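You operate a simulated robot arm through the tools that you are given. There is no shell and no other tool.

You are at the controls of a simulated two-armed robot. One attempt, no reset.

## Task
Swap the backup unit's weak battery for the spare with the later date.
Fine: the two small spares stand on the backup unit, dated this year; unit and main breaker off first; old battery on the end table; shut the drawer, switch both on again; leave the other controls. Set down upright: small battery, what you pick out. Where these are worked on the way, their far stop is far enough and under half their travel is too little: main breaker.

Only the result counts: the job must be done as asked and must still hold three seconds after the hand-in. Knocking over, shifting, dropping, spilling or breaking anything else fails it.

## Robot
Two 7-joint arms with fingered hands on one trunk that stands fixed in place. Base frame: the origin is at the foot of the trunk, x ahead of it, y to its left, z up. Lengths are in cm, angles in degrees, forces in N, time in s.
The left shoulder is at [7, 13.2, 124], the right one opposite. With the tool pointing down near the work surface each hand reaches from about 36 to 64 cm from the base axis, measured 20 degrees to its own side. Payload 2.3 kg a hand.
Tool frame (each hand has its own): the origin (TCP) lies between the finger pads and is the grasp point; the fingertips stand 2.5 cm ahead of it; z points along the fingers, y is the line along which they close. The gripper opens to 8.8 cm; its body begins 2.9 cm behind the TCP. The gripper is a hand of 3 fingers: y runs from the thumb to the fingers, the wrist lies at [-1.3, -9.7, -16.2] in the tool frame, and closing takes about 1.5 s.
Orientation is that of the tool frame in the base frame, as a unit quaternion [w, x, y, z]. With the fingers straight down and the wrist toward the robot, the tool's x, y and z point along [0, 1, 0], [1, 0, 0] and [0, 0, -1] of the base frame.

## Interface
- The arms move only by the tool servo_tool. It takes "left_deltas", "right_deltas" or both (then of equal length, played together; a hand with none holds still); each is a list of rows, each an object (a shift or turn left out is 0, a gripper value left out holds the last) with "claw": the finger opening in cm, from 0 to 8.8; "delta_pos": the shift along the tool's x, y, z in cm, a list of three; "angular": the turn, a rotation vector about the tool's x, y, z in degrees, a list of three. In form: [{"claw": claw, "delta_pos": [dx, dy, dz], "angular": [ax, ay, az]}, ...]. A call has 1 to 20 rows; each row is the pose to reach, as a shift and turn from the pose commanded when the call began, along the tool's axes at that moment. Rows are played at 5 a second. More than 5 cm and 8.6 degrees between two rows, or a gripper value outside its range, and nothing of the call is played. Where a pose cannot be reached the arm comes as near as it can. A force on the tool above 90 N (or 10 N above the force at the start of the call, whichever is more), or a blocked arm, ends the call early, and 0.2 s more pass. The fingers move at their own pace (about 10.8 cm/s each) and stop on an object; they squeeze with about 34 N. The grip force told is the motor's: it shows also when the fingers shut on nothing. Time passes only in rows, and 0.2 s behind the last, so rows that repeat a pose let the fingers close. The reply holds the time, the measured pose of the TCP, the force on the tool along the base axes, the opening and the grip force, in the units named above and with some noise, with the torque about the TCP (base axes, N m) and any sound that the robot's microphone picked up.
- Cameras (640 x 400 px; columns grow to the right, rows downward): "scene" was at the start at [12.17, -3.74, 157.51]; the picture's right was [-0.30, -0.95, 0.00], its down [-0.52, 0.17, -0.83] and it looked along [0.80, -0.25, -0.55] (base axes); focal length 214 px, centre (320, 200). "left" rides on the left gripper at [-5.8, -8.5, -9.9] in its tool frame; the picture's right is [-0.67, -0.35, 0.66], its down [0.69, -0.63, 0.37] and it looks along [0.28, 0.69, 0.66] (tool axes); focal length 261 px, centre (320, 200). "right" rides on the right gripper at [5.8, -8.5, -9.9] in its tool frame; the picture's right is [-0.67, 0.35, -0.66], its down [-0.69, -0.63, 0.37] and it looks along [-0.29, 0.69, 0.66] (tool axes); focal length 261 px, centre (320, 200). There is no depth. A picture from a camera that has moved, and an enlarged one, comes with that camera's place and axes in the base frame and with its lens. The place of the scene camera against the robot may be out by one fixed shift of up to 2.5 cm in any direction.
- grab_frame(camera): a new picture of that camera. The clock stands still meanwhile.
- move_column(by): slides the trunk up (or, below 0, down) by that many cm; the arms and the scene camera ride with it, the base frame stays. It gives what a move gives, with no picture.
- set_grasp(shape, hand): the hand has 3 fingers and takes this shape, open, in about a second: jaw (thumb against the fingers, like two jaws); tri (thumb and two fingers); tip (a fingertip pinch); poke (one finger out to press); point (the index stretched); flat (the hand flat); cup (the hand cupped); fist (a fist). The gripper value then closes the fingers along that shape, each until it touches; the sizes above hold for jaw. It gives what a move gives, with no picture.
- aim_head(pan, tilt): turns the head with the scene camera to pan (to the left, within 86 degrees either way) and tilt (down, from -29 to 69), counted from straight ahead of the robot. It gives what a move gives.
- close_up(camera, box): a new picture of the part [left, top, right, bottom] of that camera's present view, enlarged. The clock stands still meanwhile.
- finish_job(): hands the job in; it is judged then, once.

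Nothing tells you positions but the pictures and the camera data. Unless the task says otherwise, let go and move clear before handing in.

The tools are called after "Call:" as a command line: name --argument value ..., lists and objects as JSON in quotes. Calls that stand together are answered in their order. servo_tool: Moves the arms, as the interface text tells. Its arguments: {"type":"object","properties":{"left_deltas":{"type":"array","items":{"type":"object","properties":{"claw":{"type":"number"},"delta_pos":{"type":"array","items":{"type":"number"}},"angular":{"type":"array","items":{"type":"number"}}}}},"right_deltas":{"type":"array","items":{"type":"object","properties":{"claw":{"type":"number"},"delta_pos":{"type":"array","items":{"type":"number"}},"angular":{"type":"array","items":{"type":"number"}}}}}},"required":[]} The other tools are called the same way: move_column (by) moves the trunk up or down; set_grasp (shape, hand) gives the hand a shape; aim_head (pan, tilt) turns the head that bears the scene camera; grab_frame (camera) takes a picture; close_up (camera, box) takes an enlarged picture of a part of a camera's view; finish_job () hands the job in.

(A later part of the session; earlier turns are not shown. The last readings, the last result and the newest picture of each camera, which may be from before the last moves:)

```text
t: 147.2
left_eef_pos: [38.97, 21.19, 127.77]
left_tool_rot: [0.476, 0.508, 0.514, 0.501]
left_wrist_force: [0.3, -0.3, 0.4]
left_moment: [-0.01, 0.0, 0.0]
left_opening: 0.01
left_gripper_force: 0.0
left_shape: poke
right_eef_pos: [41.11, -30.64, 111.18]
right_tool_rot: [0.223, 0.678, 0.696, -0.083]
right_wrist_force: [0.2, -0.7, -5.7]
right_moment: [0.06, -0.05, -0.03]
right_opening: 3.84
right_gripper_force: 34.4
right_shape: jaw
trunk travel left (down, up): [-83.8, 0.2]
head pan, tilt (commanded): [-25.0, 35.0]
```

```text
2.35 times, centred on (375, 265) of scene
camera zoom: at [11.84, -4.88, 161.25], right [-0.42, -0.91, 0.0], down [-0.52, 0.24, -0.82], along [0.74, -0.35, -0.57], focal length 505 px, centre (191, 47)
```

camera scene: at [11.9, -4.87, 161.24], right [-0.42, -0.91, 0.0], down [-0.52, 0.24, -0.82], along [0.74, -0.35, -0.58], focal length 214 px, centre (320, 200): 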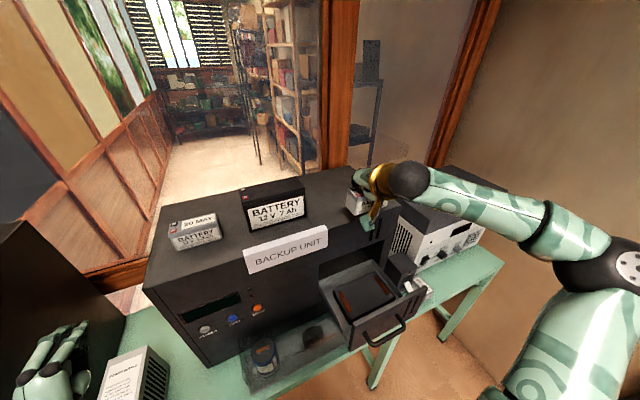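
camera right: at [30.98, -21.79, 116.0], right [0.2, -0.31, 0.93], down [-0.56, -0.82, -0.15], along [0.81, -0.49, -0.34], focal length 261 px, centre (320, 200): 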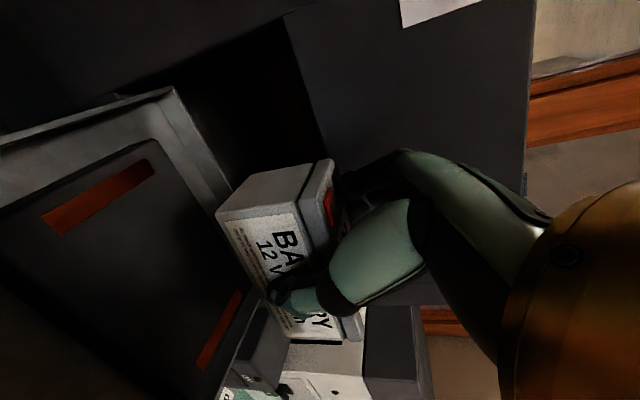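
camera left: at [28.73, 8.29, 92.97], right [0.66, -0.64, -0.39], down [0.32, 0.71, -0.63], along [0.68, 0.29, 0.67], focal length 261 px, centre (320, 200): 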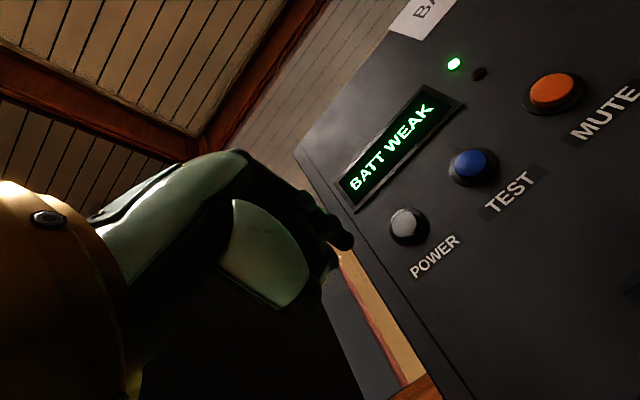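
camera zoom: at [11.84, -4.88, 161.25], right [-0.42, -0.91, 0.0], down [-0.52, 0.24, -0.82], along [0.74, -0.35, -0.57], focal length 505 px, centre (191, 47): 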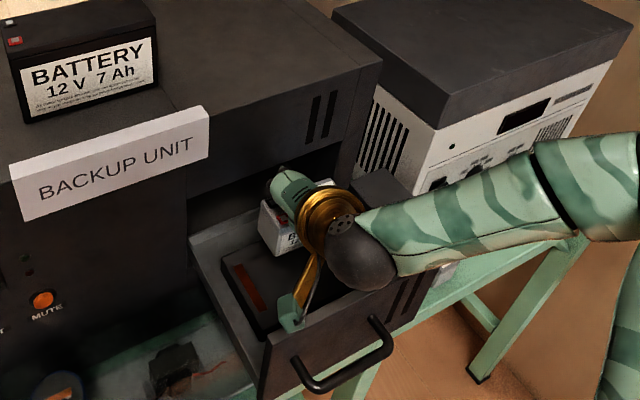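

Everything is clear; the slot centre confirms as about (41.4, −32). Descending 5.5 cm more with a slight correction.

Call:
servo_tool --right_deltas '[{"delta_pos": [0.7, -0.3, 1.67]}, {"delta_pos": [1.4, -0.6, 3.33]}, {"delta_pos": [2.09, -0.94, 5.0]}, {"delta_pos": [2.09, -0.94, 5.0]}]'

Call:
grab_frame --camera "right"

Call:
close_up --camera "scene" --box '[290, 180, 460, 350]'

```text
t: 148.2
left_eef_pos: [38.27, 21.17, 128.02]
left_tool_rot: [0.478, 0.505, 0.513, 0.504]
left_wrist_force: [-0.8, 0.4, -0.2]
left_moment: [0.01, 0.0, 0.0]
left_opening: 0.0
left_gripper_force: 0.1
left_shape: poke
right_eef_pos: [40.79, -30.94, 106.01]
right_tool_rot: [0.225, 0.679, 0.694, -0.078]
right_wrist_force: [-0.8, -9.4, 40.6]
right_moment: [4.78, 5.12, 1.14]
right_opening: 3.79
right_gripper_force: 33.7
right_shape: jaw
trunk travel left (down, up): [-83.8, 0.2]
head pan, tilt (commanded): [-25.0, 35.0]
```

```text
taken
camera right: at [30.47, -22.06, 110.74], right [0.19, -0.31, 0.93], down [-0.56, -0.82, -0.16], along [0.81, -0.49, -0.33], focal length 261 px, centre (320, 200)
```

right: 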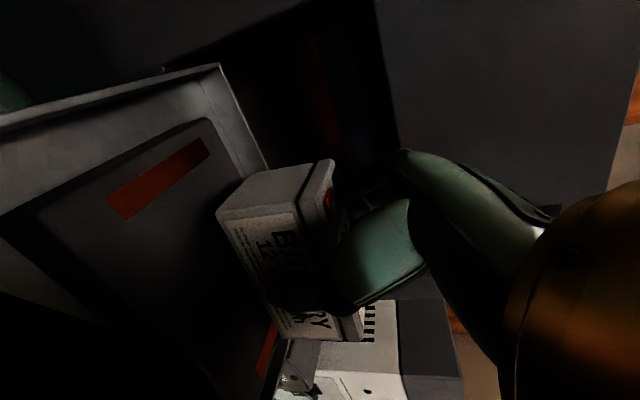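

```text
2.35 times, centred on (375, 265) of scene
camera zoom: at [10.86, -4.89, 161.4], right [-0.42, -0.91, 0.0], down [-0.52, 0.24, -0.82], along [0.75, -0.35, -0.57], focal length 505 px, centre (191, 47)
```

zoom: 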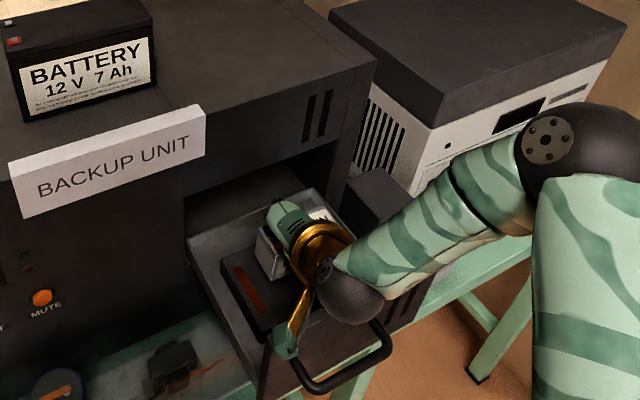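

40 N: the hand camera has touched the drawer panel's top edge. I stop and lift straight up right away.

Call:
servo_tool --right_deltas '[{"delta_pos": [-0.42, 0.18, -0.89]}, {"delta_pos": [-1.3, 0.55, -2.7]}, {"delta_pos": [-3.0, 1.3, -6.2]}, {"delta_pos": [-4.6, 2.0, -9.8]}, {"delta_pos": [-4.6, 2.0, -9.8]}]'

Call:
grab_frame --camera "right"

Call:
grab_frame --camera "scene"

```text
t: 149.4
left_eef_pos: [39.09, 21.07, 127.82]
left_tool_rot: [0.476, 0.508, 0.514, 0.501]
left_wrist_force: [-0.6, 0.9, -0.6]
left_moment: [-0.01, 0.01, -0.02]
left_opening: 0.01
left_gripper_force: 0.0
left_shape: poke
right_eef_pos: [41.19, -30.99, 116.74]
right_tool_rot: [0.221, 0.677, 0.697, -0.082]
right_wrist_force: [-0.2, 0.1, -5.3]
right_moment: [0.02, 0.0, 0.02]
right_opening: 3.82
right_gripper_force: 33.7
right_shape: jaw
trunk travel left (down, up): [-83.8, 0.2]
head pan, tilt (commanded): [-25.0, 35.0]
```

```text
taken
camera right: at [30.96, -22.08, 121.57], right [0.2, -0.31, 0.93], down [-0.56, -0.82, -0.15], along [0.81, -0.49, -0.34], focal length 261 px, centre (320, 200)
```

right: 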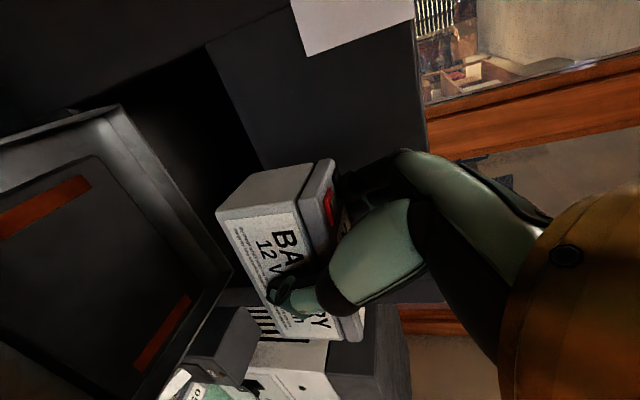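

```text
taken
camera scene: at [11.89, -4.94, 161.24], right [-0.42, -0.91, 0.0], down [-0.52, 0.24, -0.82], along [0.74, -0.35, -0.58], focal length 214 px, centre (320, 200)
```

scene: 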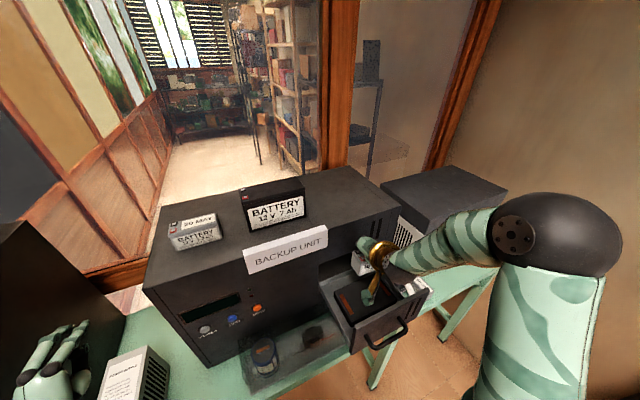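

Free again and the battery is still held the same way; the drawer hasn't moved. A different hold is needed, so I'll set this battery down upright on the unit's top near the front edge and regrasp it with a more upright hand.

Call:
servo_tool --right_deltas '[{"delta_pos": [-1.7, 0.75, -3.6]}, {"delta_pos": [-3.4, 1.5, -7.2]}, {"delta_pos": [-5.1, 2.25, -10.9]}, {"delta_pos": [-6.88, 3, -14.5]}, {"delta_pos": [-6.85, 5.5, -14], "angular": [-3, 0, 0]}, {"delta_pos": [-6.8, 8, -13.5], "angular": [-6, 0, 0]}, {"delta_pos": [-6.75, 10.5, -13], "angular": [-6, 0, 0]}, {"delta_pos": [-6.73, 12.6, -12.6], "angular": [-6, 0, 0]}, {"delta_pos": [-6.73, 12.6, -12.6], "angular": [-6, 0, 0]}]'

Call:
grab_frame --camera "right"

Call:
close_up --camera "scene" --box '[270, 130, 430, 270]'

```text
t: 151.4
left_eef_pos: [39.0, 21.16, 127.75]
left_tool_rot: [0.475, 0.508, 0.514, 0.502]
left_wrist_force: [-0.6, 0.6, -0.3]
left_moment: [0.02, 0.01, -0.04]
left_opening: 0.03
left_gripper_force: 0.0
left_shape: poke
right_eef_pos: [51.14, -30.9, 132.97]
right_tool_rot: [0.257, 0.665, 0.7, -0.046]
right_wrist_force: [-0.9, -0.3, -6.7]
right_moment: [0.05, 0.05, 0.02]
right_opening: 3.68
right_gripper_force: 34.6
right_shape: jaw
right hand out of reach, approached as far as the arm can: row 2, 3
trunk travel left (down, up): [-83.8, 0.2]
head pan, tilt (commanded): [-25.0, 35.0]
```

```text
taken
camera right: at [40.03, -22.63, 136.78], right [0.13, -0.3, 0.94], down [-0.5, -0.84, -0.2], along [0.86, -0.45, -0.26], focal length 261 px, centre (320, 200)
```

right: 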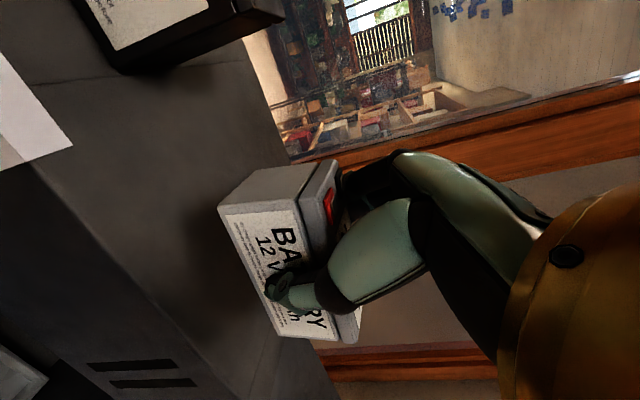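

```text
2.86 times, centred on (350, 200) of scene
camera zoom: at [11.86, -4.95, 161.25], right [-0.42, -0.91, 0.0], down [-0.52, 0.24, -0.82], along [0.74, -0.35, -0.57], focal length 613 px, centre (234, 200)
```

zoom: 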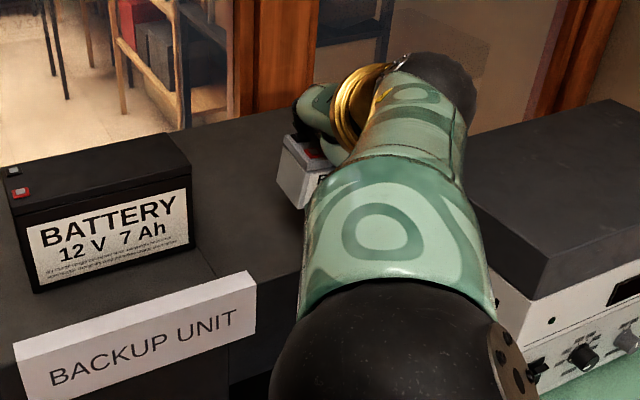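

The arm reconfigured but the battery is steady above the unit's top. Lowering it gently toward the surface.

Call:
servo_tool --right_deltas '[{"delta_pos": [0.63, -0.42, 1.3]}, {"delta_pos": [1.27, -0.84, 2.6]}, {"delta_pos": [1.9, -1.26, 3.9]}, {"delta_pos": [2.1, -1.4, 4.3]}]'

Call:
servo_tool --right_deltas '[{"delta_pos": [0.13, -0.08, 0.26]}, {"delta_pos": [0.25, -0.17, 0.52]}]'

```text
t: 152.4
left_eef_pos: [39.01, 21.16, 127.62]
left_tool_rot: [0.476, 0.508, 0.514, 0.501]
left_wrist_force: [-0.6, 0.0, -0.2]
left_moment: [0.0, -0.01, 0.02]
left_opening: 0.0
left_gripper_force: 0.1
left_shape: poke
right_eef_pos: [51.04, -30.78, 127.98]
right_tool_rot: [0.257, 0.664, 0.701, -0.046]
right_wrist_force: [0.0, -0.8, -5.2]
right_moment: [0.05, 0.01, -0.01]
right_opening: 3.7
right_gripper_force: 34.0
right_shape: jaw
trunk travel left (down, up): [-83.8, 0.2]
head pan, tilt (commanded): [-25.0, 35.0]
```

```text
t: 153.0
left_eef_pos: [39.03, 21.19, 127.76]
left_tool_rot: [0.477, 0.507, 0.514, 0.502]
left_wrist_force: [0.8, 0.8, -0.1]
left_moment: [-0.01, 0.01, -0.02]
left_opening: 0.0
left_gripper_force: 0.0
left_shape: poke
right_eef_pos: [51.06, -30.68, 127.47]
right_tool_rot: [0.259, 0.665, 0.699, -0.046]
right_wrist_force: [-0.9, 0.3, -2.3]
right_moment: [-0.05, 0.05, -0.02]
right_opening: 3.7
right_gripper_force: 34.6
right_shape: jaw
trunk travel left (down, up): [-83.8, 0.2]
head pan, tilt (commanded): [-25.0, 35.0]
```

Touching on one side. A few millimetres more until it rests fully.

Call:
servo_tool --right_deltas '[{"delta_pos": [0.08, -0.05, 0.17]}, {"delta_pos": [0.15, -0.1, 0.3]}]'

Call:
close_up --camera "right" --box '[170, 130, 410, 370]'

```text
t: 153.6
left_eef_pos: [38.79, 21.43, 127.81]
left_tool_rot: [0.476, 0.507, 0.515, 0.502]
left_wrist_force: [0.3, -0.2, -0.9]
left_moment: [-0.02, 0.02, -0.01]
left_opening: 0.01
left_gripper_force: 0.0
left_shape: poke
right_eef_pos: [51.02, -30.72, 127.21]
right_tool_rot: [0.26, 0.665, 0.699, -0.046]
right_wrist_force: [2.2, 0.0, 6.6]
right_moment: [-0.04, 0.1, -0.09]
right_opening: 3.7
right_gripper_force: 34.1
right_shape: jaw
trunk travel left (down, up): [-83.8, 0.2]
head pan, tilt (commanded): [-25.0, 35.0]
```

```text
1.67 times, centred on (290, 250) of right
camera zoom: at [39.88, -22.24, 130.96], right [0.12, -0.3, 0.95], down [-0.5, -0.84, -0.2], along [0.86, -0.45, -0.25], focal length 434 px, centre (370, 117)
```

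zoom: 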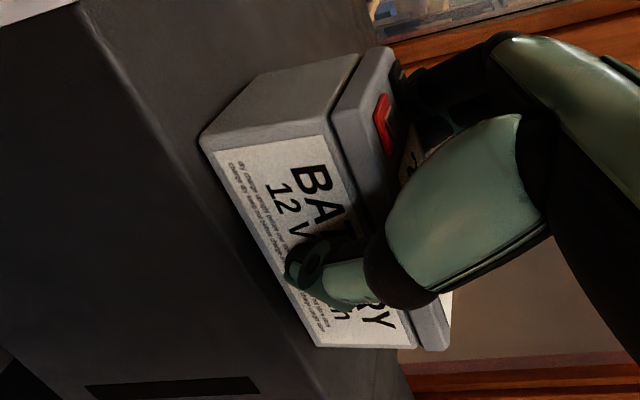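

It rests on the top, about 1 cm from the front edge. Opening the fingers.

Call:
servo_tool --right_deltas '[{"claw": 4.2}, {"claw": 4.8}, {"claw": 5.6}, {"claw": 6.4}, {"claw": 7}, {"claw": 7}]'

Call:
close_up --camera "right" --box '[170, 130, 410, 370]'

```text
t: 155.0
left_eef_pos: [38.89, 21.28, 127.7]
left_tool_rot: [0.476, 0.507, 0.514, 0.502]
left_wrist_force: [0.2, -0.1, 0.2]
left_moment: [0.0, 0.0, 0.04]
left_opening: 0.0
left_gripper_force: 0.1
left_shape: poke
right_eef_pos: [50.92, -30.72, 127.11]
right_tool_rot: [0.259, 0.664, 0.7, -0.046]
right_wrist_force: [-0.3, 1.2, -0.1]
right_moment: [0.05, -0.01, 0.03]
right_opening: 6.97
right_gripper_force: 0.0
right_shape: jaw
trunk travel left (down, up): [-83.8, 0.2]
head pan, tilt (commanded): [-25.0, 35.0]
```

```text
1.67 times, centred on (290, 250) of right
camera zoom: at [39.92, -22.37, 130.84], right [0.12, -0.3, 0.95], down [-0.5, -0.84, -0.2], along [0.86, -0.45, -0.26], focal length 434 px, centre (370, 117)
```

zoom: 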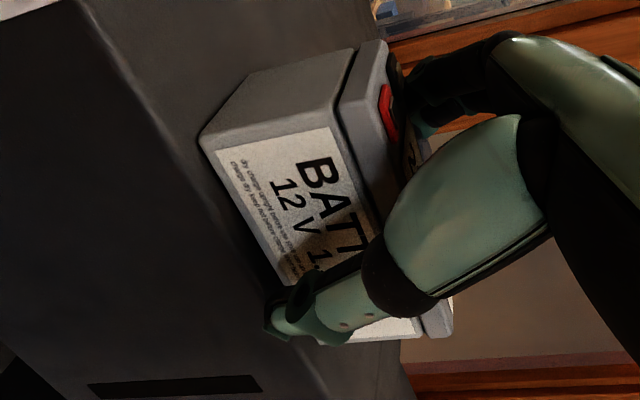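

The battery stands steady. Raising the hand straight up and looking again.

Call:
servo_tool --right_deltas '[{"claw": 7, "delta_pos": [-0.42, 0.28, -0.86]}, {"claw": 7, "delta_pos": [-1.27, 0.84, -2.6]}, {"claw": 7, "delta_pos": [-2.53, 1.69, -5.2]}, {"claw": 7, "delta_pos": [-2.53, 1.69, -5.2]}]'

Call:
grab_frame --camera "right"

Call:
grab_frame --camera "scene"

```text
t: 156.0
left_eef_pos: [38.79, 21.26, 127.78]
left_tool_rot: [0.476, 0.507, 0.514, 0.502]
left_wrist_force: [0.0, 0.2, 0.6]
left_moment: [-0.04, 0.01, 0.0]
left_opening: 0.0
left_gripper_force: 0.0
left_shape: poke
right_eef_pos: [51.14, -30.62, 133.18]
right_tool_rot: [0.259, 0.664, 0.7, -0.046]
right_wrist_force: [-0.3, -0.4, -0.5]
right_moment: [0.01, -0.02, 0.01]
right_opening: 6.98
right_gripper_force: 0.1
right_shape: jaw
trunk travel left (down, up): [-83.8, 0.2]
head pan, tilt (commanded): [-25.0, 35.0]
```

```text
taken
camera right: at [40.07, -22.27, 136.95], right [0.12, -0.3, 0.95], down [-0.5, -0.84, -0.2], along [0.86, -0.45, -0.26], focal length 261 px, centre (320, 200)
```

right: 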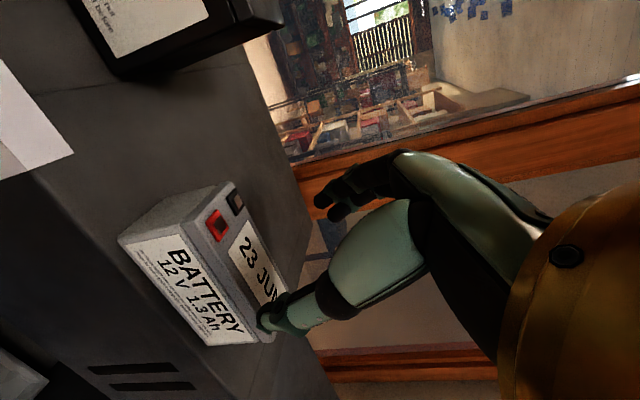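

```text
taken
camera scene: at [11.72, -4.75, 161.26], right [-0.42, -0.91, 0.0], down [-0.52, 0.24, -0.82], along [0.74, -0.35, -0.57], focal length 214 px, centre (320, 200)
```

scene: 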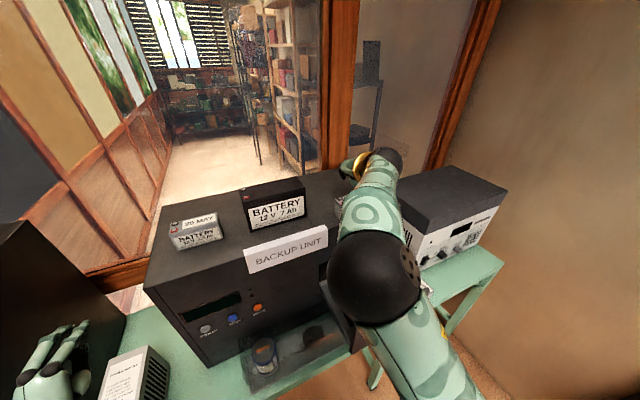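

The battery stands upright at x 49.6–53.8, y −27 to −36.6. I back off slightly and turn the hand nearly vertical (tilt 15° from the left only) for the regrasp.

Call:
servo_tool --right_deltas '[{"claw": 6.4, "delta_pos": [-0.5, -2, -1.2]}, {"claw": 6.4, "delta_pos": [-1.0, -4.1, -2.4]}, {"claw": 6.4, "delta_pos": [-1.0, -4.1, -2.4], "angular": [5.9, 3.3, 0.2]}, {"claw": 6.4, "delta_pos": [-1.0, -4.1, -2.4], "angular": [11.7, 6.7, 0.3]}, {"claw": 6.4, "delta_pos": [-1.0, -4.1, -2.4], "angular": [17.6, 10, 0.5]}, {"claw": 6.4, "delta_pos": [-1.0, -4.1, -2.4], "angular": [17.6, 10, 0.5]}]'

Call:
grab_frame --camera "right"

```text
t: 157.4
left_eef_pos: [38.85, 21.23, 127.76]
left_tool_rot: [0.477, 0.507, 0.514, 0.502]
left_wrist_force: [0.7, 0.8, 0.3]
left_moment: [-0.03, 0.0, -0.03]
left_opening: 0.0
left_gripper_force: 0.0
left_shape: poke
right_eef_pos: [46.31, -31.04, 134.33]
right_tool_rot: [0.092, 0.701, 0.701, -0.094]
right_wrist_force: [0.7, -0.1, 0.1]
right_moment: [-0.01, 0.02, -0.01]
right_opening: 6.43
right_gripper_force: 0.1
right_shape: jaw
trunk travel left (down, up): [-83.8, 0.2]
head pan, tilt (commanded): [-25.0, 35.0]
```

```text
taken
camera right: at [37.8, -22.83, 142.53], right [0.35, -0.48, 0.81], down [-0.63, -0.76, -0.17], along [0.69, -0.45, -0.57], focal length 261 px, centre (320, 200)
```

right: 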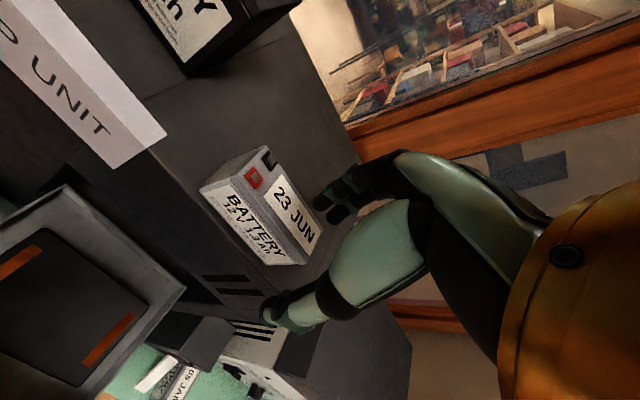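

Orientation is right, the battery at centre (51.75, −31.75). Moving over it at low height in two checked steps.

Call:
servo_tool --right_deltas '[{"claw": 6.4, "delta_pos": [0.4, 1.5, 1.4]}, {"claw": 6.4, "delta_pos": [0.7, 3.2, 2.6]}, {"claw": 6.4, "delta_pos": [0.7, 3.2, 2.6]}]'

Call:
servo_tool --right_deltas '[{"claw": 6.4, "delta_pos": [0, 1.2, 0]}, {"claw": 6.4, "delta_pos": [0, 2.2, 0]}, {"claw": 6.4, "delta_pos": [0, 2.2, 0]}]'

Call:
close_up --camera "right" --box '[170, 130, 410, 330]'

```text
t: 158.2
left_eef_pos: [38.8, 21.27, 127.78]
left_tool_rot: [0.476, 0.507, 0.514, 0.502]
left_wrist_force: [0.8, 0.2, -0.8]
left_moment: [0.03, -0.01, -0.01]
left_opening: 0.0
left_gripper_force: 0.0
left_shape: poke
right_eef_pos: [49.49, -30.96, 131.86]
right_tool_rot: [0.092, 0.701, 0.701, -0.093]
right_wrist_force: [-0.5, 0.8, 0.7]
right_moment: [-0.01, 0.04, -0.02]
right_opening: 6.42
right_gripper_force: 0.0
right_shape: jaw
trunk travel left (down, up): [-83.8, 0.2]
head pan, tilt (commanded): [-25.0, 35.0]
```

```text
t: 159.0
left_eef_pos: [38.85, 21.25, 127.77]
left_tool_rot: [0.477, 0.507, 0.514, 0.501]
left_wrist_force: [0.2, 0.3, 0.4]
left_moment: [0.01, 0.0, 0.0]
left_opening: 0.01
left_gripper_force: 0.0
left_shape: poke
right_eef_pos: [51.83, -31.2, 131.63]
right_tool_rot: [0.091, 0.702, 0.7, -0.093]
right_wrist_force: [0.8, -0.2, 0.0]
right_moment: [0.0, -0.01, 0.0]
right_opening: 6.44
right_gripper_force: 0.0
right_shape: jaw
trunk travel left (down, up): [-83.8, 0.2]
head pan, tilt (commanded): [-25.0, 35.0]
```

```text
2.00 times, centred on (290, 230) of right
camera zoom: at [43.13, -22.88, 139.9], right [0.35, -0.48, 0.81], down [-0.63, -0.76, -0.17], along [0.69, -0.45, -0.57], focal length 521 px, centre (380, 140)
```

zoom: 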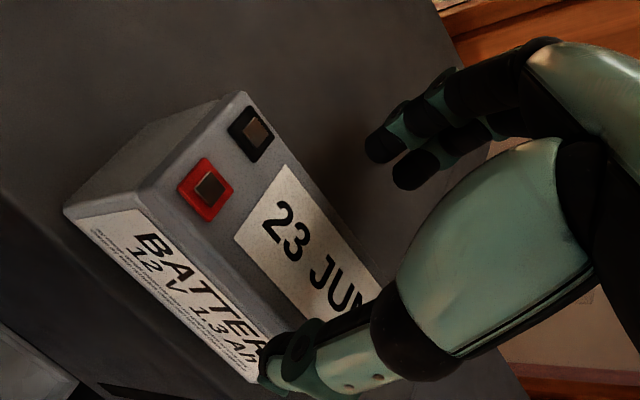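

Well centred. Descending onto it.

Call:
servo_tool --right_deltas '[{"claw": 6.4, "delta_pos": [0.4, 0, 1.45]}, {"claw": 6.4, "delta_pos": [0.8, 0, 2.9]}, {"claw": 6.4, "delta_pos": [1.2, 0, 4.4]}, {"claw": 6.4, "delta_pos": [1.2, 0, 4.4]}]'

Call:
close_up --camera "right" --box '[170, 130, 410, 330]'

```text
t: 160.0
left_eef_pos: [38.91, 21.22, 127.83]
left_tool_rot: [0.477, 0.508, 0.513, 0.501]
left_wrist_force: [0.2, 0.0, -0.4]
left_moment: [-0.01, 0.02, 0.0]
left_opening: 0.03
left_gripper_force: 0.1
left_shape: poke
right_eef_pos: [51.78, -31.12, 127.16]
right_tool_rot: [0.092, 0.7, 0.701, -0.094]
right_wrist_force: [1.3, 0.2, -0.5]
right_moment: [-0.01, -0.01, -0.03]
right_opening: 6.45
right_gripper_force: 0.1
right_shape: jaw
trunk travel left (down, up): [-83.8, 0.2]
head pan, tilt (commanded): [-25.0, 35.0]
```

```text
2.00 times, centred on (290, 230) of right
camera zoom: at [43.26, -22.9, 135.29], right [0.35, -0.48, 0.81], down [-0.63, -0.76, -0.17], along [0.69, -0.45, -0.57], focal length 521 px, centre (380, 140)
```

zoom: 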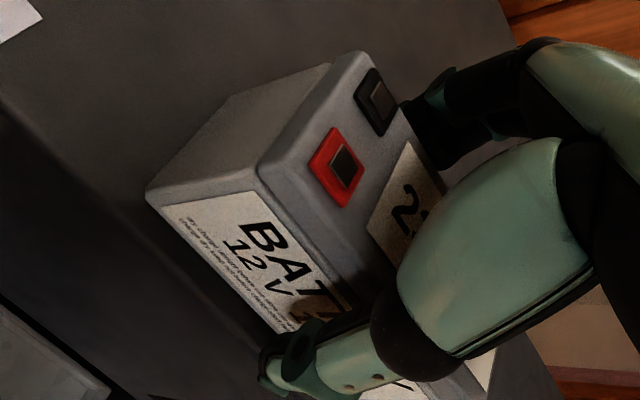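

Fingers straddle the battery with no contact. Closing on it.

Call:
servo_tool --right_deltas '[{"claw": 5.6}, {"claw": 4.9}, {"claw": 4.3}, {"claw": 3.7}, {"claw": 3}, {"claw": 2.5}, {"claw": 2.5}, {"claw": 2.5}]'

Call:
servo_tool --right_deltas '[{"delta_pos": [-0.2, 0, -0.7]}, {"delta_pos": [-0.5, -0.5, -1.9]}, {"delta_pos": [-0.9, -2, -3.3]}, {"delta_pos": [-1.2, -4.5, -4.5]}, {"delta_pos": [-1.5, -7.5, -5.5]}, {"delta_pos": [-1.5, -10.5, -5.5]}, {"delta_pos": [-1.5, -10.5, -5.5]}]'

Call:
grab_frame --camera "right"

Call:
grab_frame --camera "scene"

```text
t: 161.8
left_eef_pos: [38.72, 21.25, 127.81]
left_tool_rot: [0.477, 0.508, 0.513, 0.501]
left_wrist_force: [0.4, 0.1, 0.1]
left_moment: [0.02, 0.01, -0.02]
left_opening: 0.02
left_gripper_force: 0.1
left_shape: poke
right_eef_pos: [51.63, -31.08, 127.17]
right_tool_rot: [0.091, 0.701, 0.701, -0.094]
right_wrist_force: [-1.2, -0.7, -0.6]
right_moment: [-0.02, 0.0, 0.0]
right_opening: 3.69
right_gripper_force: 34.0
right_shape: jaw
trunk travel left (down, up): [-83.8, 0.2]
head pan, tilt (commanded): [-25.0, 35.0]
```

```text
t: 163.4
left_eef_pos: [39.15, 21.2, 127.7]
left_tool_rot: [0.477, 0.508, 0.514, 0.501]
left_wrist_force: [0.8, -0.2, 0.3]
left_moment: [-0.05, 0.0, 0.02]
left_opening: 0.0
left_gripper_force: 0.0
left_shape: poke
right_eef_pos: [41.16, -31.44, 132.57]
right_tool_rot: [0.086, 0.704, 0.699, -0.09]
right_wrist_force: [0.3, -0.2, -6.0]
right_moment: [-0.01, 0.02, 0.01]
right_opening: 3.67
right_gripper_force: 33.7
right_shape: jaw
trunk travel left (down, up): [-83.8, 0.2]
head pan, tilt (commanded): [-25.0, 35.0]
```

```text
taken
camera right: at [32.71, -23.28, 140.85], right [0.35, -0.49, 0.8], down [-0.64, -0.75, -0.18], along [0.69, -0.44, -0.57], focal length 261 px, centre (320, 200)
```

right: 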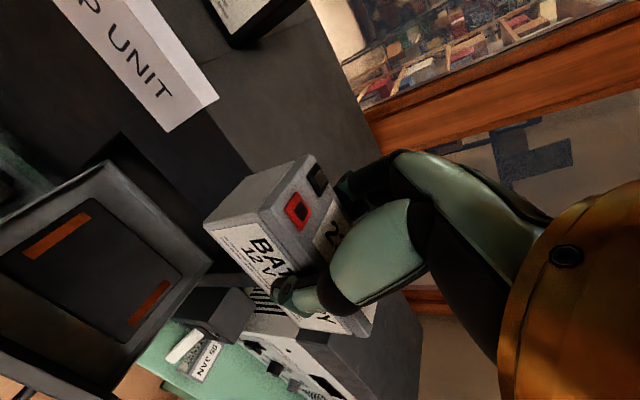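

```text
taken
camera scene: at [11.87, -4.76, 161.25], right [-0.42, -0.91, 0.0], down [-0.52, 0.24, -0.82], along [0.74, -0.35, -0.57], focal length 214 px, centre (320, 200)
```

scene: 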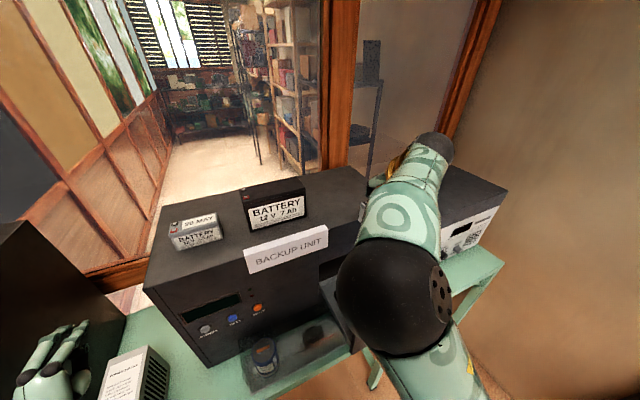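

Regrasped firmly and lifted; the battery is over the drawer. The elbow has swung in front, so I'll descend in stages and watch it.

Call:
servo_tool --right_deltas '[{"delta_pos": [0.7, 0, 2.6]}, {"delta_pos": [1.5, 0, 5.2]}, {"delta_pos": [2.2, 0, 7.7]}, {"delta_pos": [2.2, 0, 7.7]}]'

Call:
grab_frame --camera "scene"

Call:
grab_frame --camera "right"

```text
t: 164.4
left_eef_pos: [38.92, 21.1, 127.8]
left_tool_rot: [0.476, 0.508, 0.514, 0.501]
left_wrist_force: [-0.4, -0.7, 0.1]
left_moment: [0.03, -0.01, 0.03]
left_opening: 0.0
left_gripper_force: 0.2
left_shape: poke
right_eef_pos: [41.16, -31.29, 124.63]
right_tool_rot: [0.088, 0.704, 0.699, -0.087]
right_wrist_force: [-0.2, -0.3, -6.0]
right_moment: [0.04, 0.01, 0.0]
right_opening: 3.66
right_gripper_force: 34.1
right_shape: jaw
trunk travel left (down, up): [-83.8, 0.2]
head pan, tilt (commanded): [-25.0, 35.0]
```

```text
taken
camera scene: at [11.84, -4.87, 161.25], right [-0.42, -0.91, 0.0], down [-0.52, 0.24, -0.82], along [0.74, -0.35, -0.57], focal length 214 px, centre (320, 200)
```

scene: 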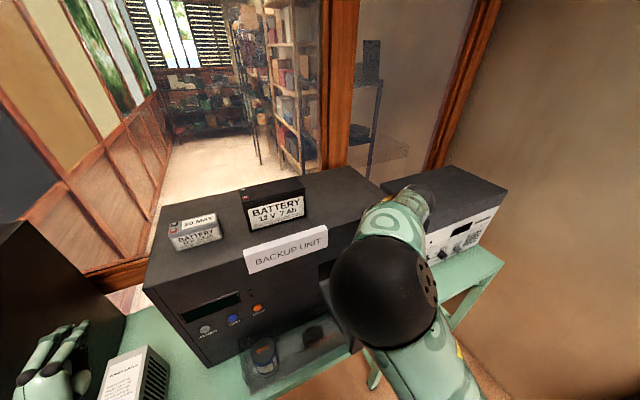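

```text
taken
camera right: at [32.55, -23.16, 132.97], right [0.34, -0.49, 0.8], down [-0.63, -0.75, -0.19], along [0.69, -0.44, -0.57], focal length 261 px, centre (320, 200)
```

right: 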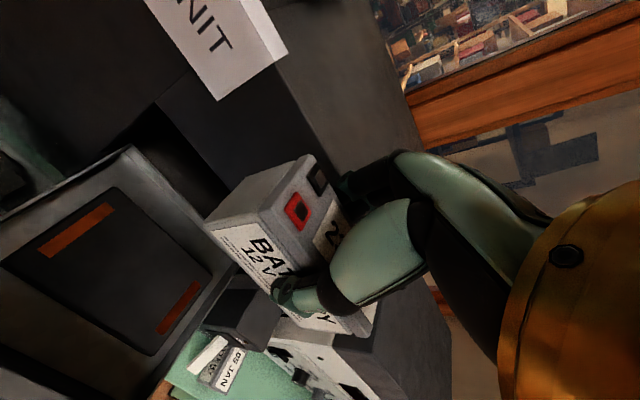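

The elbow stays well above the drawer. Continuing down 8 cm.

Call:
servo_tool --right_deltas '[{"delta_pos": [0.7, 0, 2.6]}, {"delta_pos": [1.4, 0, 5.2]}, {"delta_pos": [2.0, 0, 7.7]}, {"delta_pos": [2.0, 0, 7.7]}]'

Call:
grab_frame --camera "scene"

Call:
grab_frame --camera "right"

```text
t: 165.4
left_eef_pos: [38.87, 21.19, 127.75]
left_tool_rot: [0.476, 0.508, 0.514, 0.501]
left_wrist_force: [-0.4, 0.0, 0.3]
left_moment: [0.01, -0.03, 0.0]
left_opening: 0.0
left_gripper_force: 0.0
left_shape: poke
right_eef_pos: [41.33, -31.03, 117.02]
right_tool_rot: [0.091, 0.701, 0.701, -0.094]
right_wrist_force: [0.2, 0.5, -5.7]
right_moment: [0.01, -0.02, 0.03]
right_opening: 3.66
right_gripper_force: 34.1
right_shape: jaw
trunk travel left (down, up): [-83.8, 0.2]
head pan, tilt (commanded): [-25.0, 35.0]
```

```text
taken
camera scene: at [11.84, -4.88, 161.25], right [-0.42, -0.91, 0.0], down [-0.52, 0.24, -0.82], along [0.74, -0.35, -0.57], focal length 214 px, centre (320, 200)
```

scene: 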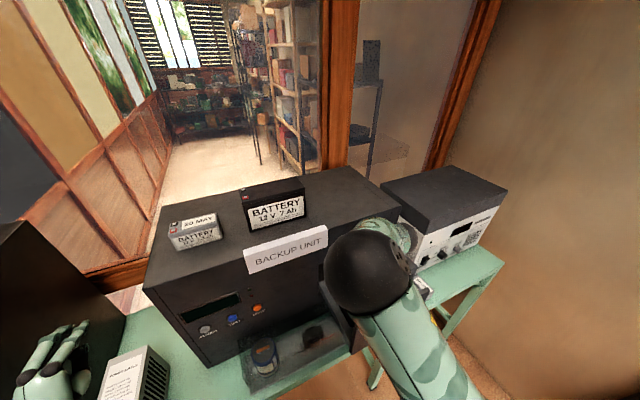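

```text
taken
camera right: at [32.71, -22.87, 125.05], right [0.35, -0.48, 0.81], down [-0.63, -0.76, -0.17], along [0.69, -0.45, -0.57], focal length 261 px, centre (320, 200)
```

right: 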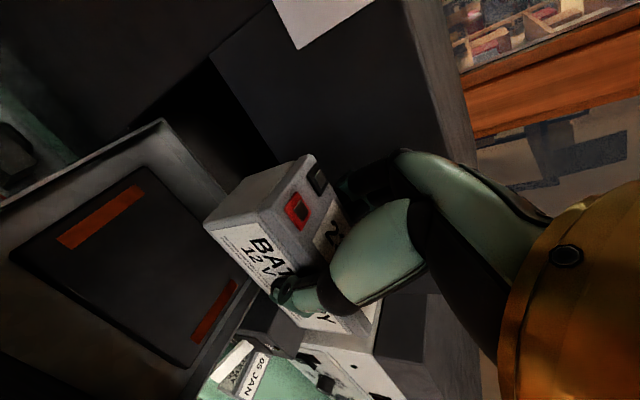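

The slot now measures about x 37.4–43.7 (centre ≈40.5) — the drawer seems to have slid ~0.8 cm outward at the earlier touch. Correcting and descending further, then re-measuring.

Call:
servo_tool --right_deltas '[{"delta_pos": [0.6, -0.5, 2.3]}, {"delta_pos": [1.2, -0.9, 4.5]}, {"delta_pos": [1.7, -0.9, 6.3]}, {"delta_pos": [1.7, -0.9, 6.3]}]'

Call:
grab_frame --camera "right"

Call:
grab_frame --camera "scene"

```text
t: 166.4
left_eef_pos: [38.95, 21.25, 127.79]
left_tool_rot: [0.476, 0.508, 0.514, 0.501]
left_wrist_force: [0.2, 0.2, -0.8]
left_moment: [-0.03, 0.03, -0.01]
left_opening: 0.01
left_gripper_force: 0.0
left_shape: poke
right_eef_pos: [40.39, -31.02, 110.4]
right_tool_rot: [0.091, 0.701, 0.701, -0.094]
right_wrist_force: [0.3, -0.7, -5.2]
right_moment: [0.03, -0.04, -0.01]
right_opening: 3.68
right_gripper_force: 34.4
right_shape: jaw
trunk travel left (down, up): [-83.8, 0.2]
head pan, tilt (commanded): [-25.0, 35.0]
```

```text
taken
camera right: at [31.84, -22.83, 118.54], right [0.35, -0.48, 0.81], down [-0.63, -0.76, -0.17], along [0.69, -0.45, -0.57], focal length 261 px, centre (320, 200)
```

right: 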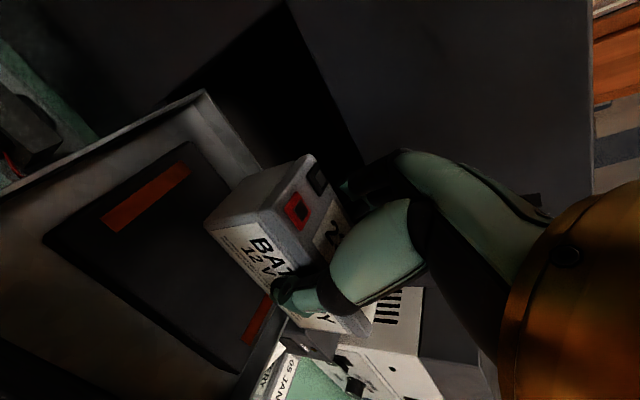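

```text
taken
camera scene: at [11.85, -4.85, 161.25], right [-0.42, -0.91, 0.0], down [-0.52, 0.24, -0.82], along [0.74, -0.35, -0.57], focal length 214 px, centre (320, 200)
```

scene: 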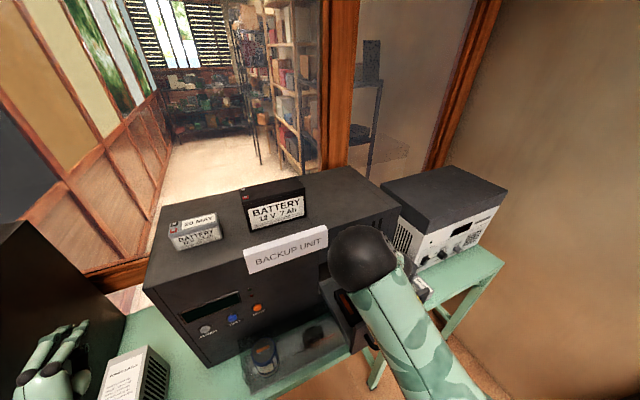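

Slot centre confirmed at (40.55, −31.9); battery is aligned. Descending to just above the platform, then feeling for contact.

Call:
servo_tool --right_deltas '[{"delta_pos": [0.35, 0, 1.45]}, {"delta_pos": [0.7, 0, 2.9]}, {"delta_pos": [1.05, 0, 4.4]}, {"delta_pos": [1.3, 0, 5.4]}]'

Call:
grab_frame --camera "right"

```text
t: 167.4
left_eef_pos: [39.03, 21.12, 127.6]
left_tool_rot: [0.477, 0.508, 0.514, 0.501]
left_wrist_force: [-0.4, -0.2, 1.1]
left_moment: [0.0, -0.02, -0.02]
left_opening: 0.0
left_gripper_force: 0.0
left_shape: poke
right_eef_pos: [40.38, -31.17, 104.87]
right_tool_rot: [0.091, 0.701, 0.701, -0.093]
right_wrist_force: [-0.6, -0.5, -5.7]
right_moment: [0.03, -0.04, 0.02]
right_opening: 3.66
right_gripper_force: 34.0
right_shape: jaw
trunk travel left (down, up): [-83.8, 0.2]
head pan, tilt (commanded): [-25.0, 35.0]
```

```text
taken
camera right: at [31.85, -23.02, 113.02], right [0.35, -0.48, 0.81], down [-0.63, -0.76, -0.17], along [0.69, -0.45, -0.57], focal length 261 px, centre (320, 200)
```

right: 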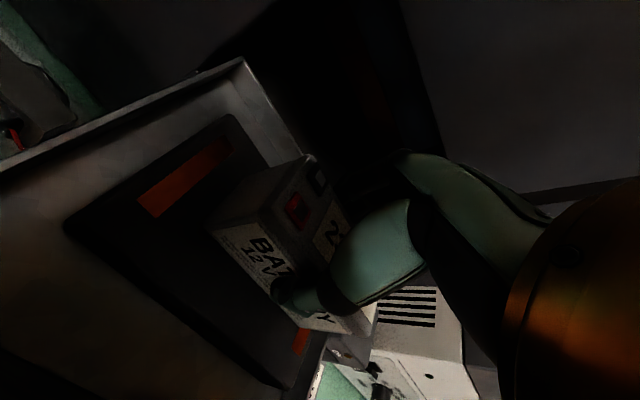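

Free of contact still; lowering the last centimetre and a half gently.

Call:
servo_tool --right_deltas '[{"delta_pos": [0.08, 0, 0.29]}, {"delta_pos": [0.16, 0, 0.58]}, {"delta_pos": [0.23, 0, 0.87]}]'

Call:
servo_tool --right_deltas '[{"delta_pos": [0.06, 0, 0.24]}, {"delta_pos": [0.13, 0, 0.48]}]'

```text
t: 168.2
left_eef_pos: [38.85, 21.02, 127.76]
left_tool_rot: [0.475, 0.508, 0.514, 0.501]
left_wrist_force: [0.1, 0.5, 0.3]
left_moment: [0.0, 0.01, 0.02]
left_opening: 0.0
left_gripper_force: 0.0
left_shape: poke
right_eef_pos: [40.26, -31.22, 103.93]
right_tool_rot: [0.092, 0.701, 0.701, -0.094]
right_wrist_force: [-0.8, 0.9, -5.9]
right_moment: [0.05, -0.04, -0.03]
right_opening: 3.65
right_gripper_force: 33.8
right_shape: jaw
trunk travel left (down, up): [-83.8, 0.2]
head pan, tilt (commanded): [-25.0, 35.0]
```

```text
t: 168.8
left_eef_pos: [38.66, 21.45, 127.95]
left_tool_rot: [0.478, 0.506, 0.514, 0.502]
left_wrist_force: [0.3, -0.7, 0.7]
left_moment: [0.01, -0.01, 0.03]
left_opening: 0.0
left_gripper_force: 0.1
left_shape: poke
right_eef_pos: [40.16, -31.14, 103.76]
right_tool_rot: [0.095, 0.701, 0.701, -0.093]
right_wrist_force: [0.9, -2.0, 16.4]
right_moment: [-0.12, 0.02, -0.07]
right_opening: 3.66
right_gripper_force: 34.0
right_shape: jaw
trunk travel left (down, up): [-83.8, 0.2]
head pan, tilt (commanded): [-25.0, 35.0]
```

Contact: the battery rests on the platform. Releasing it.

Call:
servo_tool --right_deltas '[{"claw": 4.2}, {"claw": 4.8}, {"claw": 5.4}, {"claw": 6.2}, {"claw": 6.4}, {"claw": 6.4}]'

Call:
servo_tool --right_deltas '[{"claw": 6.4, "delta_pos": [-0.26, 0, -0.97]}, {"claw": 6.4, "delta_pos": [-0.8, 0, -2.9]}, {"claw": 6.4, "delta_pos": [-1.8, 0, -6.8]}, {"claw": 6.4, "delta_pos": [-2.9, 0, -10.6]}, {"claw": 6.4, "delta_pos": [-3.4, 0, -12.6]}, {"claw": 6.4, "delta_pos": [-3.4, 0, -12.6]}]'

Call:
grab_frame --camera "right"

Call:
grab_frame --camera "scene"

```text
t: 170.2
left_eef_pos: [38.76, 21.23, 127.8]
left_tool_rot: [0.477, 0.507, 0.514, 0.502]
left_wrist_force: [-0.4, -0.6, -0.8]
left_moment: [0.0, 0.01, -0.01]
left_opening: 0.02
left_gripper_force: 0.1
left_shape: poke
right_eef_pos: [40.18, -31.14, 103.48]
right_tool_rot: [0.091, 0.701, 0.701, -0.094]
right_wrist_force: [-0.2, 0.0, 0.6]
right_moment: [0.02, 0.01, -0.02]
right_opening: 6.35
right_gripper_force: 0.0
right_shape: jaw
trunk travel left (down, up): [-83.8, 0.2]
head pan, tilt (commanded): [-25.0, 35.0]
```

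```text
t: 171.6
left_eef_pos: [38.89, 21.34, 127.7]
left_tool_rot: [0.476, 0.506, 0.514, 0.502]
left_wrist_force: [0.7, 0.2, -0.5]
left_moment: [-0.01, -0.01, -0.01]
left_opening: 0.0
left_gripper_force: 0.0
left_shape: poke
right_eef_pos: [40.42, -31.15, 116.57]
right_tool_rot: [0.092, 0.7, 0.702, -0.094]
right_wrist_force: [-0.4, 0.1, -0.1]
right_moment: [0.01, -0.06, 0.03]
right_opening: 6.39
right_gripper_force: 0.0
right_shape: jaw
trunk travel left (down, up): [-83.8, 0.2]
head pan, tilt (commanded): [-25.0, 35.0]
```

```text
taken
camera right: at [31.88, -22.93, 124.71], right [0.35, -0.48, 0.81], down [-0.63, -0.76, -0.17], along [0.69, -0.45, -0.57], focal length 261 px, centre (320, 200)
```

right: 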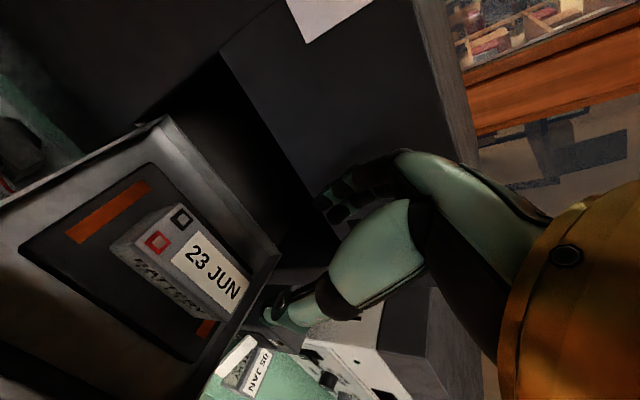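

```text
taken
camera scene: at [11.75, -4.73, 161.26], right [-0.42, -0.91, 0.0], down [-0.52, 0.24, -0.82], along [0.74, -0.35, -0.57], focal length 214 px, centre (320, 200)
```

scene: 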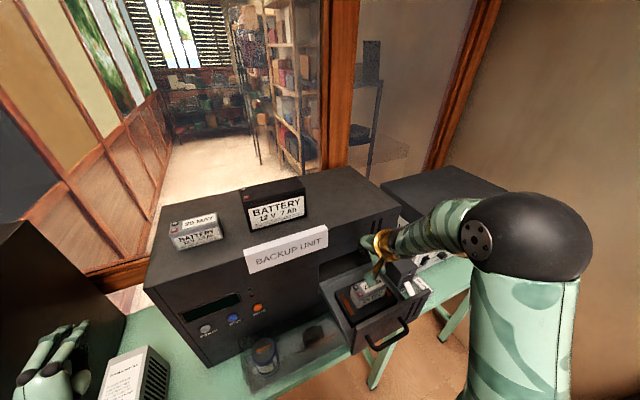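

The JUN battery stands on the platform between the red strips. Zooming to check centring.

Call:
close_up --camera "right" --box '[0, 130, 300, 400]'

Call:
close_up --camera "scene" --box '[300, 230, 450, 360]'

```text
1.48 times, centred on (150, 265) of right
camera zoom: at [31.88, -22.93, 124.71], right [0.35, -0.48, 0.81], down [-0.63, -0.76, -0.17], along [0.69, -0.45, -0.57], focal length 386 px, centre (572, 104)
```

zoom: 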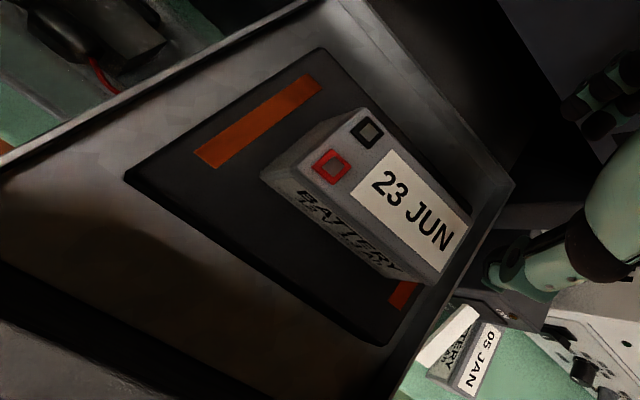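

```text
3.08 times, centred on (375, 295) of scene
camera zoom: at [11.75, -4.73, 161.26], right [-0.42, -0.91, 0.0], down [-0.52, 0.24, -0.82], along [0.74, -0.35, -0.57], focal length 660 px, centre (151, -92)
```

zoom: 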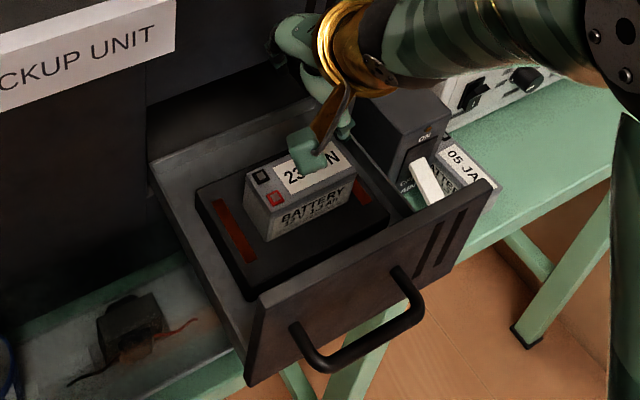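

The new battery is centred on its marks. Next I close the drawer: I'll take the right hand up and back over the panel to the robot's side, pointing straight down, so it can push on the handle.

Call:
servo_tool --right_deltas '[{"claw": 3, "delta_pos": [-1.2, 0, -4.5]}, {"claw": 1, "delta_pos": [-2.4, 0, -9]}, {"claw": 0, "delta_pos": [-3.65, 0, -13.5]}, {"claw": 0, "delta_pos": [-4.0, -3.7, -13.4], "angular": [0, 3, 0]}, {"claw": 0, "delta_pos": [-4.4, -7.4, -13.3], "angular": [0, 6, 0]}, {"claw": 0, "delta_pos": [-4.8, -11, -13.2], "angular": [0, 9, 0]}, {"claw": 0, "delta_pos": [-5.2, -14.7, -13.1], "angular": [0, 12, 0]}, {"claw": 0, "delta_pos": [-5.6, -18.4, -13], "angular": [0, 15, 0]}, {"claw": 0, "delta_pos": [-5.6, -18.4, -13], "angular": [0, 15, 0]}]'

Call:
grab_frame --camera "scene"

Call:
grab_frame --camera "right"

```text
t: 173.6
left_eef_pos: [38.82, 21.25, 127.83]
left_tool_rot: [0.478, 0.507, 0.513, 0.501]
left_wrist_force: [0.3, -0.4, 0.0]
left_moment: [-0.02, -0.02, -0.04]
left_opening: 0.0
left_gripper_force: 0.1
left_shape: poke
right_eef_pos: [21.89, -33.08, 130.61]
right_tool_rot: [-0.001, 0.707, 0.707, -0.001]
right_wrist_force: [0.2, 0.8, 0.3]
right_moment: [-0.02, 0.01, 0.02]
right_opening: 0.0
right_gripper_force: 33.9
right_shape: jaw
right hand out of reach, approached as far as the arm can: row 2
trunk travel left (down, up): [-83.8, 0.2]
head pan, tilt (commanded): [-25.0, 35.0]
```

```text
taken
camera scene: at [11.73, -4.72, 161.26], right [-0.42, -0.91, 0.0], down [-0.52, 0.24, -0.82], along [0.74, -0.35, -0.57], focal length 214 px, centre (320, 200)
```

scene: 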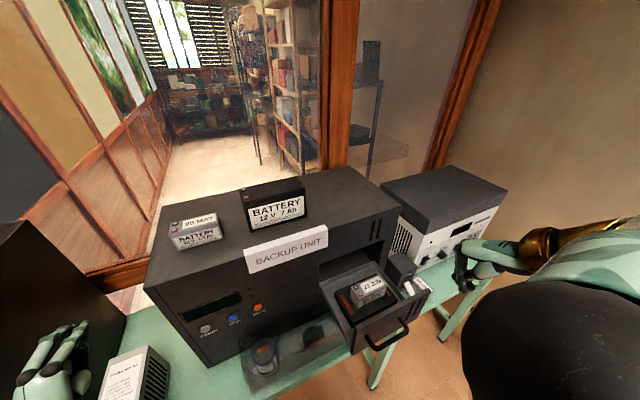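

```text
taken
camera right: at [13.32, -27.29, 140.57], right [0.35, -0.67, 0.66], down [-0.63, -0.69, -0.36], along [0.69, -0.29, -0.66], focal length 261 px, centre (320, 200)
```

right: 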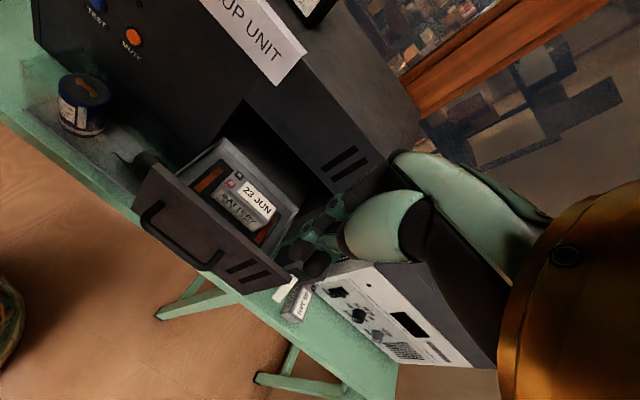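

The hand is now on the robot's side of the panel, above it. Zooming in to locate the handle bar and panel exactly.

Call:
close_up --camera "right" --box '[110, 130, 310, 310]'

Call:
close_up --camera "scene" --box '[310, 240, 450, 360]'

```text
2.22 times, centred on (210, 220) of right
camera zoom: at [13.32, -27.29, 140.57], right [0.35, -0.67, 0.66], down [-0.63, -0.69, -0.36], along [0.69, -0.29, -0.66], focal length 579 px, centre (564, 156)
```

zoom: 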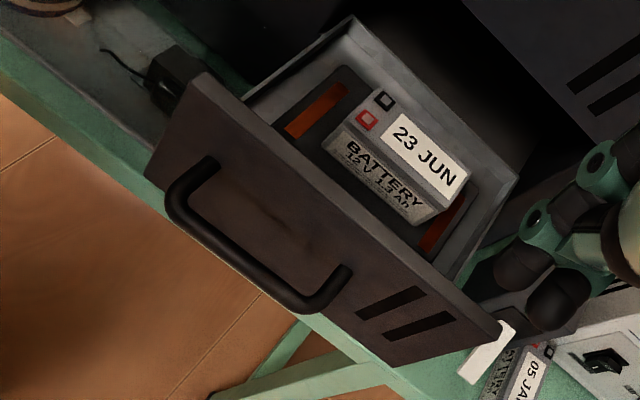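

```text
3.33 times, centred on (380, 300) of scene
camera zoom: at [11.73, -4.72, 161.26], right [-0.42, -0.91, 0.0], down [-0.52, 0.24, -0.82], along [0.74, -0.35, -0.57], focal length 715 px, centre (120, -133)
```

zoom: 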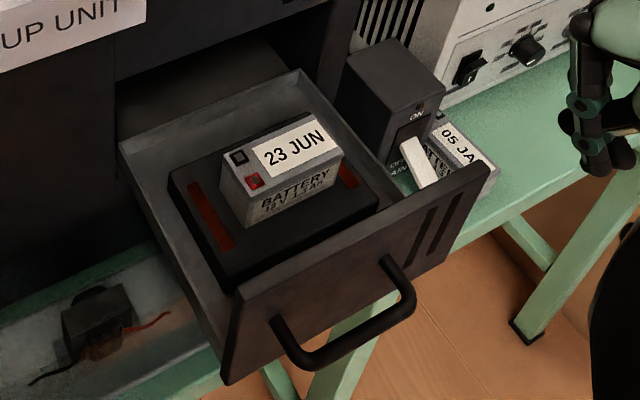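

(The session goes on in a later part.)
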